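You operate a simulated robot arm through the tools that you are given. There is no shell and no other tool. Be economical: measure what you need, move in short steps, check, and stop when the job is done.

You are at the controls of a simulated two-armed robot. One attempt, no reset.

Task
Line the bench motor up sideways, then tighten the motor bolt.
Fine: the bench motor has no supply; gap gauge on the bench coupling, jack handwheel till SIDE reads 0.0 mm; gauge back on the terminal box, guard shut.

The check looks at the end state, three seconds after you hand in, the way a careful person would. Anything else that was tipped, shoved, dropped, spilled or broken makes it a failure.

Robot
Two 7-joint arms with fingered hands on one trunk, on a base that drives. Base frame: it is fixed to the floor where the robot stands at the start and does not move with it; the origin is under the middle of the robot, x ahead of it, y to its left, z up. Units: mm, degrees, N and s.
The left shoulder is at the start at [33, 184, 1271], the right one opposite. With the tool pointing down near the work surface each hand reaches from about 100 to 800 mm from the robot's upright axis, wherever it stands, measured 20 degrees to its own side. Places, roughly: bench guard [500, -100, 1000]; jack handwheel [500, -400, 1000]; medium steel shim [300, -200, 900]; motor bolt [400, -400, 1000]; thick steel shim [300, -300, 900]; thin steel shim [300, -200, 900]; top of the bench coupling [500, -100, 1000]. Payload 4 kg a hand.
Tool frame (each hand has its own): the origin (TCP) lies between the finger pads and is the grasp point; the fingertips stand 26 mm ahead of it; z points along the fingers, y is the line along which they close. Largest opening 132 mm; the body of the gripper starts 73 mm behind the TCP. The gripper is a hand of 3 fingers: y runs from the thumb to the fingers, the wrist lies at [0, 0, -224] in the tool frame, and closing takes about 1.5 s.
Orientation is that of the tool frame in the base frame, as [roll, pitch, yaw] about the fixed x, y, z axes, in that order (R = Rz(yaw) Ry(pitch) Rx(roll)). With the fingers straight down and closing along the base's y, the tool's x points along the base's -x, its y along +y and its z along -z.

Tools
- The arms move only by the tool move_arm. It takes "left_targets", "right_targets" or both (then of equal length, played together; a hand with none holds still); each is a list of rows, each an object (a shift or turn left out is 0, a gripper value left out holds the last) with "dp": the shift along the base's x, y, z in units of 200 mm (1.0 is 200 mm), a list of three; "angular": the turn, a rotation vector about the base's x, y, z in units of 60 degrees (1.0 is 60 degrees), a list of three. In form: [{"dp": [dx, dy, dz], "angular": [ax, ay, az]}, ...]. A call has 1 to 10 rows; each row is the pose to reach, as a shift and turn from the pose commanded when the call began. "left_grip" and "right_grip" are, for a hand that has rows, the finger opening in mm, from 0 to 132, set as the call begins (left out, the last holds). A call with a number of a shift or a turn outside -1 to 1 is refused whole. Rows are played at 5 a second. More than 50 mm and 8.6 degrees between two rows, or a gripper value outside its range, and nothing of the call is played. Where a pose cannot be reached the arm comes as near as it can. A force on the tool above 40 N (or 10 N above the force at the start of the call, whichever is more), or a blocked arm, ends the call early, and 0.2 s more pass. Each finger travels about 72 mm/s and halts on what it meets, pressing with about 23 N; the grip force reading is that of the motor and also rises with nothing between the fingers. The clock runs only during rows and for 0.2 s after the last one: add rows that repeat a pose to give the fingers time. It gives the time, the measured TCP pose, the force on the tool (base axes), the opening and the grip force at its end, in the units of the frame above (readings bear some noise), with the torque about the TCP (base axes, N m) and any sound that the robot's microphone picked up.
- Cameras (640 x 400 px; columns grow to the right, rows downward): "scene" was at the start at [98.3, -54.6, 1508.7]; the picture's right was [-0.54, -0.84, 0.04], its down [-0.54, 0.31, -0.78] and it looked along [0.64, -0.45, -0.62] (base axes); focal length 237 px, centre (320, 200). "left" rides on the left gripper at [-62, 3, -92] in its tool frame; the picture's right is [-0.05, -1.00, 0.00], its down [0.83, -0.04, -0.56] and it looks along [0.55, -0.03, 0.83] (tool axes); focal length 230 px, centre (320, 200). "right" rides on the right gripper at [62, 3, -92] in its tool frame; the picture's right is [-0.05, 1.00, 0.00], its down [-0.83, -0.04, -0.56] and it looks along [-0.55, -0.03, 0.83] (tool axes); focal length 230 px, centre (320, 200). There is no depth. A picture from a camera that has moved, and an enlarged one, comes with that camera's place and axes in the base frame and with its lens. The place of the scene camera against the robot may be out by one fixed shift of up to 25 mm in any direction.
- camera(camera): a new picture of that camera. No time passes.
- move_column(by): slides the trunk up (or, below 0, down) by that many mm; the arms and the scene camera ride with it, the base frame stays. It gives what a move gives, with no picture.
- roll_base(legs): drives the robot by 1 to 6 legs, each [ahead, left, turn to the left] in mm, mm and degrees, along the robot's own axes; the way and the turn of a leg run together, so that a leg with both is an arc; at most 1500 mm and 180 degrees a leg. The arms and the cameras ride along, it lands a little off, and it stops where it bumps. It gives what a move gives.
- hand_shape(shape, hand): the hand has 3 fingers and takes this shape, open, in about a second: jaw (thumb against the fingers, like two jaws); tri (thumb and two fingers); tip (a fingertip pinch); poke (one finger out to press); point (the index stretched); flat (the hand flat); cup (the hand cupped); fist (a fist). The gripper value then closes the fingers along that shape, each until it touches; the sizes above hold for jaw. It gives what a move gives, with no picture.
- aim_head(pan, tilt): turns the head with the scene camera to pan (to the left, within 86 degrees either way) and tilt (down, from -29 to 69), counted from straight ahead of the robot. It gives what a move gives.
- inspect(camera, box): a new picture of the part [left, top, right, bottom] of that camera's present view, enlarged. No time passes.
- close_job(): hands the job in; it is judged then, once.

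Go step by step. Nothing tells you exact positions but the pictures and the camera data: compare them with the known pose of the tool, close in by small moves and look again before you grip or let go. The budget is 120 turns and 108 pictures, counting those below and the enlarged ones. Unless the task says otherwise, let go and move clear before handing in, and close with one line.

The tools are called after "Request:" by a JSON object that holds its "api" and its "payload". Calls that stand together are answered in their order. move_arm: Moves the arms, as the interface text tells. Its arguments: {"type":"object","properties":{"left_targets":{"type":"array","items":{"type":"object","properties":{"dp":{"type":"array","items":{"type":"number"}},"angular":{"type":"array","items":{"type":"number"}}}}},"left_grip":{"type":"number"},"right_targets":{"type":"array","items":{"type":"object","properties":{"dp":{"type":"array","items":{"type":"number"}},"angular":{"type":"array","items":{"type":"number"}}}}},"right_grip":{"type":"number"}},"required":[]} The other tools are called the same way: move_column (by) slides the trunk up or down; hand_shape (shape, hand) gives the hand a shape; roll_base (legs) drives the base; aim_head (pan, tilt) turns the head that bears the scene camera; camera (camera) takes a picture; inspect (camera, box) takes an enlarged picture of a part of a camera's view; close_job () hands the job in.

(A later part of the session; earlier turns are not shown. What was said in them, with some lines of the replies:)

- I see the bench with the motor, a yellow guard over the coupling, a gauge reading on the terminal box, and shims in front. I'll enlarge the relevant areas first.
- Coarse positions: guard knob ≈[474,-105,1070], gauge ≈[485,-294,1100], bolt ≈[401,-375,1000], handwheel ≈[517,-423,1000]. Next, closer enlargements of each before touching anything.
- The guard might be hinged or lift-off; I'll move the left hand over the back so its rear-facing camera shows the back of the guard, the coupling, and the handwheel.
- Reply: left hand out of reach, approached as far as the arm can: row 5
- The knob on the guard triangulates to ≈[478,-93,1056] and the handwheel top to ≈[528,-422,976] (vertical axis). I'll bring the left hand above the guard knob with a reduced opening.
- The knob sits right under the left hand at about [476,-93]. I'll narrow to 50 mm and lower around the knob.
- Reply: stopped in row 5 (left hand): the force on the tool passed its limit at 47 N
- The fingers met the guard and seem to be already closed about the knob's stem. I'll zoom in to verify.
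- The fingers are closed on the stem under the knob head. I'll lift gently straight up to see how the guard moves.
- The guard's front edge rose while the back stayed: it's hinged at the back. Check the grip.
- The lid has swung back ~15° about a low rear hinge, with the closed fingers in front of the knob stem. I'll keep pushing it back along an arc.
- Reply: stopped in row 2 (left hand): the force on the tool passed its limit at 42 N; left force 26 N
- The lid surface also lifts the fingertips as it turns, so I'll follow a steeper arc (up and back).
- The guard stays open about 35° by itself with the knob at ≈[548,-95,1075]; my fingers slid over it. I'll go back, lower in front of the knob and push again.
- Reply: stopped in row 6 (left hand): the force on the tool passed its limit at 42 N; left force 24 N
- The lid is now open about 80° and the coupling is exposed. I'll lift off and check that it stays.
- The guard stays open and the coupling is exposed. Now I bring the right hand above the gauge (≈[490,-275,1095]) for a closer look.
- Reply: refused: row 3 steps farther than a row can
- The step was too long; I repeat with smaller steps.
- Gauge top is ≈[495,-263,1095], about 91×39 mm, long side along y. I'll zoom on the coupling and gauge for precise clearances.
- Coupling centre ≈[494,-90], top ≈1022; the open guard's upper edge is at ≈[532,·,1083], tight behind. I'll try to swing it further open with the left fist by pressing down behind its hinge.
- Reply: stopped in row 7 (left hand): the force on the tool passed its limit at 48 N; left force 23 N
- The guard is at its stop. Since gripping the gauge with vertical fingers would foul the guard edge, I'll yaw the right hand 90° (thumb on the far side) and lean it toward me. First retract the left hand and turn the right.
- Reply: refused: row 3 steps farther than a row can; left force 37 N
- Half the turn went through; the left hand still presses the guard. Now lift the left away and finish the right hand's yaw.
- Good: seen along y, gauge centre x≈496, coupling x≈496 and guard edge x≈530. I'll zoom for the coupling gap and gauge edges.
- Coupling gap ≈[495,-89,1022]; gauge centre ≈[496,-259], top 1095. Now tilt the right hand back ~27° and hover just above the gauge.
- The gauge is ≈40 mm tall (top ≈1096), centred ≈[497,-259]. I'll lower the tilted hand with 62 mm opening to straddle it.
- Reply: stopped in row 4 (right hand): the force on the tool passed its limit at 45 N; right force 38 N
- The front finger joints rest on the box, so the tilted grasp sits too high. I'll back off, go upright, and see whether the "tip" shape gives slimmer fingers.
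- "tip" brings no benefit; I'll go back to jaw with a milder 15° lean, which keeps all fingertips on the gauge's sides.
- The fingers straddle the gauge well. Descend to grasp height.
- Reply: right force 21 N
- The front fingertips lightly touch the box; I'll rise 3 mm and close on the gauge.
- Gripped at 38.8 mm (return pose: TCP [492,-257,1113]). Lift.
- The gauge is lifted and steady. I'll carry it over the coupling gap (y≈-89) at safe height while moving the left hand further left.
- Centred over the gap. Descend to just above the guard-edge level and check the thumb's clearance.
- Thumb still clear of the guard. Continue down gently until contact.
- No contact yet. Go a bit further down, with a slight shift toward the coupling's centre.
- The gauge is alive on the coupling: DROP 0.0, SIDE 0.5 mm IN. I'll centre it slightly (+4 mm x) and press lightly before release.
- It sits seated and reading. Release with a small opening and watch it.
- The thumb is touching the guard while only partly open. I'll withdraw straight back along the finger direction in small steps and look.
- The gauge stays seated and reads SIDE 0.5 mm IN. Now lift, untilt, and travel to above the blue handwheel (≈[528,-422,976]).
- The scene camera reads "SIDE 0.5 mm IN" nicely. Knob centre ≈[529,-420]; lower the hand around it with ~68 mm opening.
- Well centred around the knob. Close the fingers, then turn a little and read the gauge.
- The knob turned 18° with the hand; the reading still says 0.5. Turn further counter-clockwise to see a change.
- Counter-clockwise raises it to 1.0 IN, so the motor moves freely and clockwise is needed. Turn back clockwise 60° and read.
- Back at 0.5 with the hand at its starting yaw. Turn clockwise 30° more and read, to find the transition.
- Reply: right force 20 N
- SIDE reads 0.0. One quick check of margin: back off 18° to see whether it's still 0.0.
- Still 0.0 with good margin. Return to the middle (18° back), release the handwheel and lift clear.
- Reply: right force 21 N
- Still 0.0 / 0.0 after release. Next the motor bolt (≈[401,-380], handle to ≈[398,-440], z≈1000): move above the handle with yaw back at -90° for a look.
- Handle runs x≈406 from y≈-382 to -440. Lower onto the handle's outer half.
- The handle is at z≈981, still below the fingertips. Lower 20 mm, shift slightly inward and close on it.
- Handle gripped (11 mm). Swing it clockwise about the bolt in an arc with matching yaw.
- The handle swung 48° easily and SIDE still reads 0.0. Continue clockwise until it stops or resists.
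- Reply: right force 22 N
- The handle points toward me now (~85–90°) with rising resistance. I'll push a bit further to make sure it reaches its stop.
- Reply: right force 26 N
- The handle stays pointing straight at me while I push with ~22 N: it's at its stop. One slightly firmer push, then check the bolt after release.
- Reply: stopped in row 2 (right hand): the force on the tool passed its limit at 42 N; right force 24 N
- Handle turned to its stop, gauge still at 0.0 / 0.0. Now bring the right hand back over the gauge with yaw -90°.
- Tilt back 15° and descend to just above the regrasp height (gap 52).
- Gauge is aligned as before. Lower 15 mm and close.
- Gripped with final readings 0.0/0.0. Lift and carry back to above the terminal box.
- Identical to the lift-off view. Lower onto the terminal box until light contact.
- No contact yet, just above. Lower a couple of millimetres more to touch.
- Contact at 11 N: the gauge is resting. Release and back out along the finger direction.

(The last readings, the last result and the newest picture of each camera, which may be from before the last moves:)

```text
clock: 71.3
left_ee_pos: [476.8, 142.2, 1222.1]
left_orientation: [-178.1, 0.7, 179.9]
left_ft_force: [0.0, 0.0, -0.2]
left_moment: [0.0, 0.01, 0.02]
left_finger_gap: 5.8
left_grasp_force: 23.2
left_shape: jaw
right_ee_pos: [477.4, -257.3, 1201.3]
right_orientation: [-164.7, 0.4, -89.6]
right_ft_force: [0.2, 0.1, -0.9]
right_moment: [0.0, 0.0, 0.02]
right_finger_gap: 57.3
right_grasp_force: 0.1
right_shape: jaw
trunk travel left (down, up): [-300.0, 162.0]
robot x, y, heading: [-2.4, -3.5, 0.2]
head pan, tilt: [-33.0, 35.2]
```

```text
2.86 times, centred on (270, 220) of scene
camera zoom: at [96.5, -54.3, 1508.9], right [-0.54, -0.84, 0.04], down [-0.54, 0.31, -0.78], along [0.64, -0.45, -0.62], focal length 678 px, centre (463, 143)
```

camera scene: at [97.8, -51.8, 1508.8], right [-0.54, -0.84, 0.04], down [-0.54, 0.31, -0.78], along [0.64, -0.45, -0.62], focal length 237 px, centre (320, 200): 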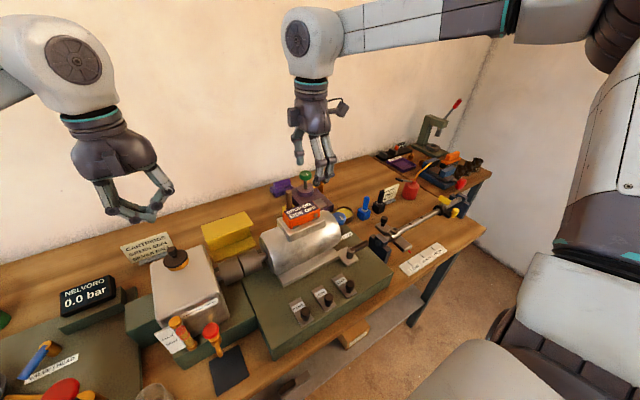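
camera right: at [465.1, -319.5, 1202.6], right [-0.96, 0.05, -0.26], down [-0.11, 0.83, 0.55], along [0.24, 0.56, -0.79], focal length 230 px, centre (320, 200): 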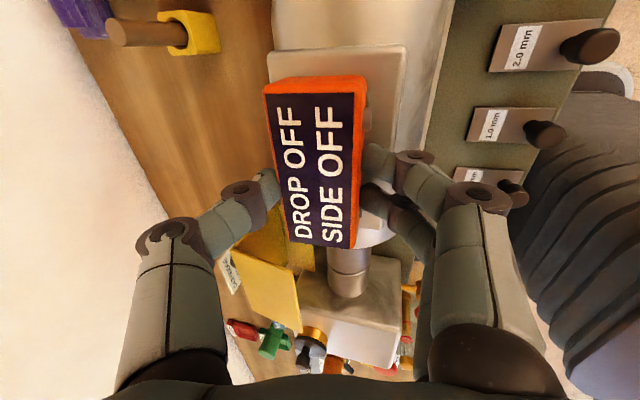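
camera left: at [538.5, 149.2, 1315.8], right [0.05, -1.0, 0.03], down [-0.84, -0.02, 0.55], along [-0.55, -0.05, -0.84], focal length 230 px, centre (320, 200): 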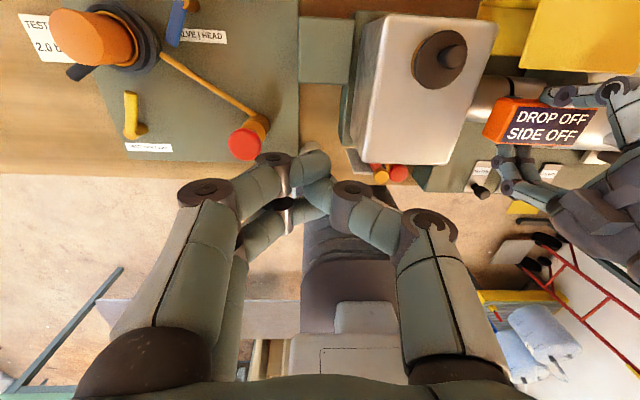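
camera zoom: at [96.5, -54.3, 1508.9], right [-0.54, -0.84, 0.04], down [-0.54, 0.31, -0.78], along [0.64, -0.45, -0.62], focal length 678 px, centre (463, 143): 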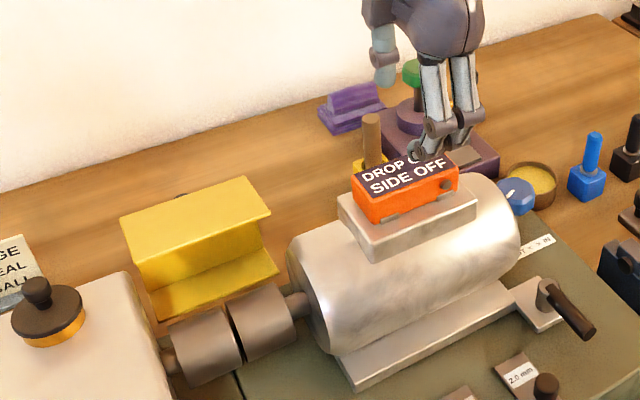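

The gauge is back on the terminal box in its place. Now retract the right hand and bring the closed left hand behind the open guard.

Request:
{"api": "move_arm", "payload": {"left_targets": [{"dp": [0.1, -0.14, -0.05]}, {"dp": [0.2, -0.28, -0.1]}, {"dp": [0.3, -0.42, -0.15]}, {"dp": [0.42, -0.56, -0.2]}, {"dp": [0.54, -0.7, -0.2]}, {"dp": [0.66, -0.86, -0.2]}, {"dp": [0.78, -1.0, -0.2]}, {"dp": [0.82, -1.0, -0.2]}], "right_targets": [{"dp": [-0.05, -0.1, 0.1]}, {"dp": [-0.1, -0.2, 0.2]}, {"dp": [-0.15, -0.3, 0.3]}, {"dp": [-0.2, -0.4, 0.4]}, {"dp": [-0.25, -0.5, 0.5]}, {"dp": [-0.3, -0.6, 0.55]}, {"dp": [-0.35, -0.7, 0.6]}, {"dp": [-0.4, -0.8, 0.6]}]}}

Request:
{"api": "inspect", "payload": {"camera": "scene", "box": [160, 120, 360, 300]}}

Request:
{"api": "camera", "payload": {"camera": "left"}}

```text
clock: 73.1
left_ee_pos: [640.8, -59.1, 1182.7]
left_orientation: [-178.3, 0.7, 179.8]
left_ft_force: [0.2, 0.1, -0.1]
left_moment: [0.01, 0.0, 0.03]
left_finger_gap: 5.6
left_grasp_force: 22.8
left_shape: jaw
right_ee_pos: [397.3, -417.9, 1320.5]
right_orientation: [-164.7, 0.4, -89.8]
right_ft_force: [-0.5, 0.0, 0.0]
right_moment: [-0.02, 0.01, -0.01]
right_finger_gap: 57.3
right_grasp_force: 0.0
right_shape: jaw
trunk travel left (down, up): [-300.0, 162.0]
robot x, y, heading: [-1.0, -1.7, -0.1]
head pan, tilt: [-33.0, 35.2]
```

```text
2.22 times, centred on (260, 210) of scene
camera zoom: at [97.1, -55.0, 1508.7], right [-0.54, -0.84, 0.04], down [-0.54, 0.31, -0.78], along [0.64, -0.45, -0.62], focal length 527 px, centre (453, 178)
```

zoom: 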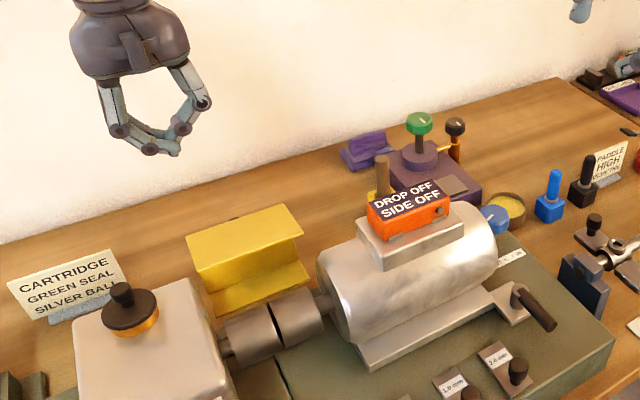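

```text
9 pictures are left
camera left: at [701.3, -52.2, 1276.6], right [0.05, -1.0, 0.03], down [-0.84, -0.02, 0.55], along [-0.54, -0.05, -0.84], focal length 230 px, centre (320, 200)
```

left: 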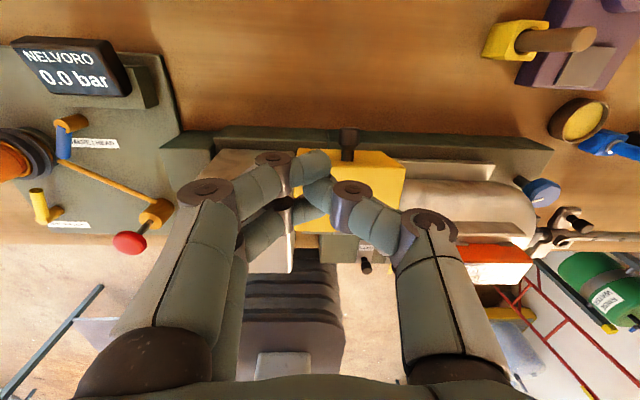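

The knob juts back at y≈-90; I'll drop the closed fingers behind the panel beside the knob (y≈-59) and push toward me.

Request:
{"api": "move_arm", "payload": {"left_targets": [{"dp": [0, 0, -0.2]}, {"dp": [0, 0, -0.4]}, {"dp": [0, 0, -0.49]}, {"dp": [-0.1, 0, -0.49]}, {"dp": [-0.2, 0, -0.48]}, {"dp": [-0.3, 0, -0.46]}, {"dp": [-0.4, 0, -0.44]}, {"dp": [-0.5, 0, -0.42]}, {"dp": [-0.6, 0, -0.41]}]}}

Request:
{"api": "inspect", "payload": {"camera": "scene", "box": [160, 160, 310, 300]}}

```text
clock: 75.1
left_ee_pos: [521.6, -57.6, 1101.0]
left_orientation: [-178.2, 0.5, 179.9]
left_ft_force: [-0.2, 0.1, 0.4]
left_moment: [0.01, 0.0, 0.03]
left_finger_gap: 5.7
left_grasp_force: 23.0
left_shape: jaw
right_ee_pos: [398.1, -417.6, 1319.1]
right_orientation: [-164.7, 0.4, -89.8]
right_ft_force: [-0.8, 0.5, 0.5]
right_moment: [0.05, 0.0, 0.01]
right_finger_gap: 57.3
right_grasp_force: 0.2
right_shape: jaw
trunk travel left (down, up): [-300.0, 162.0]
robot x, y, heading: [3.0, -1.2, -0.1]
head pan, tilt: [-33.0, 35.2]
```

```text
2.86 times, centred on (235, 230) of scene
camera zoom: at [97.3, -54.7, 1508.7], right [-0.54, -0.84, 0.04], down [-0.54, 0.31, -0.78], along [0.64, -0.45, -0.62], focal length 678 px, centre (563, 114)
```

zoom: 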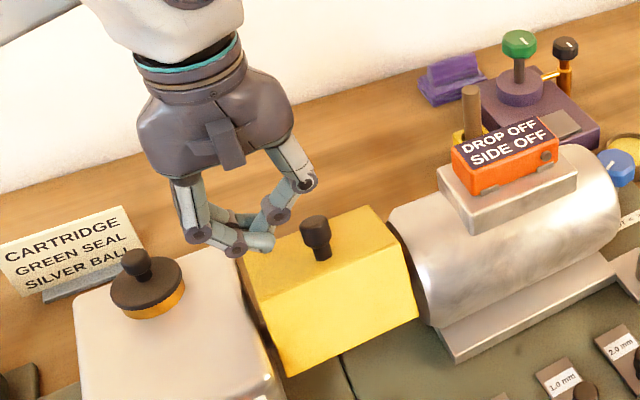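

The guard swung nearly shut. I'll press gently down on its knob to make sure it's fully closed.

Request:
{"api": "move_arm", "payload": {"left_targets": [{"dp": [0, 0, 0.15]}, {"dp": [-0.1, -0.08, 0.2]}, {"dp": [-0.22, -0.17, 0.2]}, {"dp": [-0.24, -0.175, 0.1]}, {"dp": [-0.24, -0.175, 0.0]}, {"dp": [-0.24, -0.175, -0.06]}, {"dp": [-0.24, -0.175, -0.1]}, {"dp": [-0.24, -0.175, -0.13]}]}}

Request:
{"api": "inspect", "payload": {"camera": "scene", "box": [160, 160, 310, 300]}}

```text
clock: 76.6
left_ee_pos: [473.8, -94.5, 1093.6]
left_orientation: [-177.4, 1.0, 179.9]
left_ft_force: [-6.1, 2.7, 22.1]
left_moment: [0.07, 0.0, 0.03]
left_finger_gap: 7.4
left_grasp_force: 22.9
left_shape: jaw
right_ee_pos: [396.6, -416.4, 1320.4]
right_orientation: [-164.8, 0.4, -89.8]
right_ft_force: [0.7, 0.2, 0.2]
right_moment: [0.01, -0.01, 0.02]
right_finger_gap: 57.1
right_grasp_force: 0.1
right_shape: jaw
trunk travel left (down, up): [-300.0, 162.0]
robot x, y, heading: [0.9, -1.1, 0.1]
head pan, tilt: [-33.0, 35.2]
stopped in row 7 (left hand): the force on the tool passed its limit at 45 N (the readings are from after the stop); the commanded pose is now the measured one
```

```text
2.86 times, centred on (235, 230) of scene
camera zoom: at [95.9, -53.9, 1509.0], right [-0.54, -0.84, 0.04], down [-0.54, 0.31, -0.78], along [0.65, -0.45, -0.62], focal length 678 px, centre (563, 114)
```

zoom: 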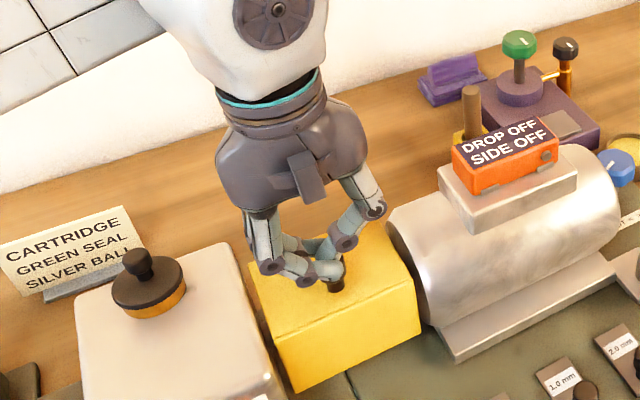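

Pressed down firmly on the knob. Lift the left hand away and check the final state.

Request:
{"api": "move_arm", "payload": {"left_targets": [{"dp": [0, 0, 0.15]}, {"dp": [0, 0, 0.35]}, {"dp": [-0.05, 0.15, 0.5]}, {"dp": [-0.15, 0.32, 0.6]}, {"dp": [-0.25, 0.5, 0.7]}, {"dp": [-0.3, 0.7, 0.75]}], "left_grip": 60}}

Request:
{"api": "inspect", "payload": {"camera": "scene", "box": [200, 220, 290, 310]}}

Request:
{"api": "camera", "payload": {"camera": "scene"}}

Request:
{"api": "inspect", "payload": {"camera": "right", "box": [160, 40, 520, 260]}}

```text
clock: 78.0
left_ee_pos: [416.0, 48.8, 1239.6]
left_orientation: [-177.5, 1.0, -180.0]
left_ft_force: [0.6, -0.5, 0.7]
left_moment: [-0.02, 0.01, 0.0]
left_finger_gap: 59.3
left_grasp_force: 0.0
left_shape: jaw
right_ee_pos: [397.4, -414.4, 1320.9]
right_orientation: [-164.8, 0.3, -89.8]
right_ft_force: [0.0, 0.5, 1.2]
right_moment: [-0.03, 0.02, 0.01]
right_finger_gap: 57.5
right_grasp_force: 0.0
right_shape: jaw
trunk travel left (down, up): [-300.0, 162.0]
robot x, y, heading: [-2.4, -1.1, 0.1]
head pan, tilt: [-33.0, 35.2]
```

```text
4.44 times, centred on (245, 265) of scene
camera zoom: at [97.5, -52.2, 1508.8], right [-0.54, -0.84, 0.04], down [-0.54, 0.31, -0.78], along [0.64, -0.45, -0.62], focal length 1054 px, centre (653, -89)
```

zoom: 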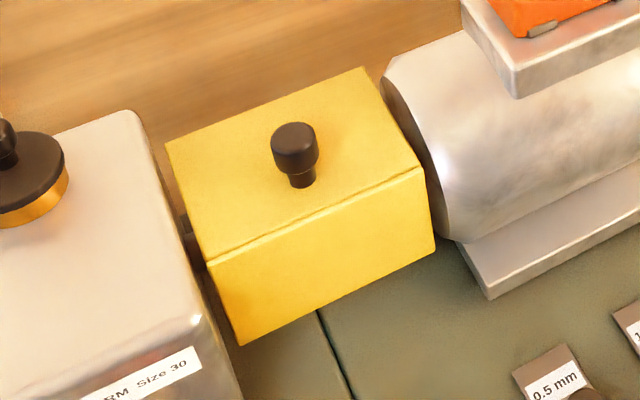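

```text
5 pictures are left
camera scene: at [97.5, -52.2, 1508.8], right [-0.54, -0.84, 0.04], down [-0.54, 0.31, -0.78], along [0.64, -0.45, -0.62], focal length 237 px, centre (320, 200)
```

scene: 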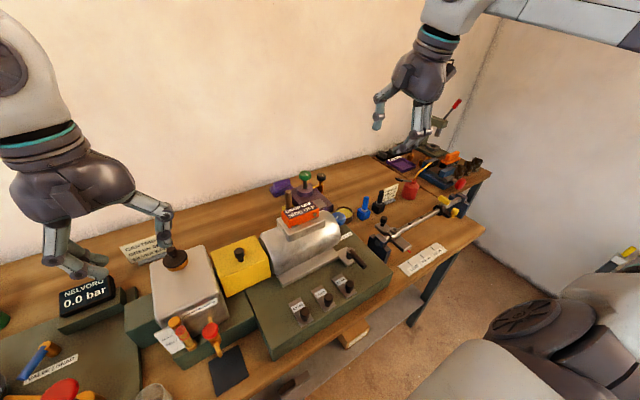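

```text
1.78 times, centred on (340, 150) of right
camera zoom: at [370.2, -477.0, 1408.1], right [-0.96, 0.05, -0.26], down [-0.11, 0.83, 0.55], along [0.24, 0.56, -0.79], focal length 409 px, centre (284, 289)
```

zoom: 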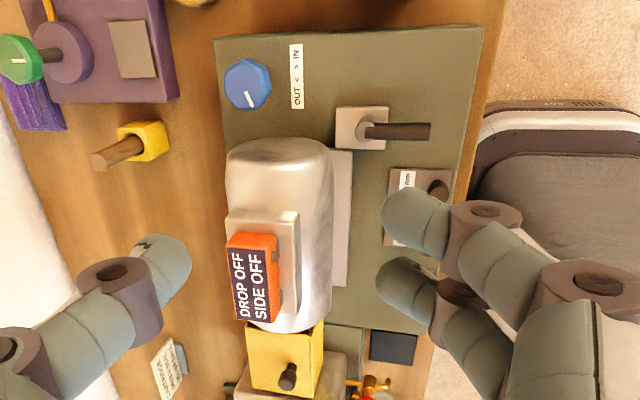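

The guard is shut just as it was at the start. The gauge is back on the terminal box, the bolt handle is at its clockwise stop, nothing else has moved, and both hands are clear, so I'm handing in.

Request:
{"api": "close_job", "payload": {}}

```text
The job is handed in.
```

The motor is lined up: the gauge read SIDE 0.0 mm on the coupling, also after I turned the bolt clockwise to its stop. The gauge is back on the terminal box and the guard is shut. The job is handed in.
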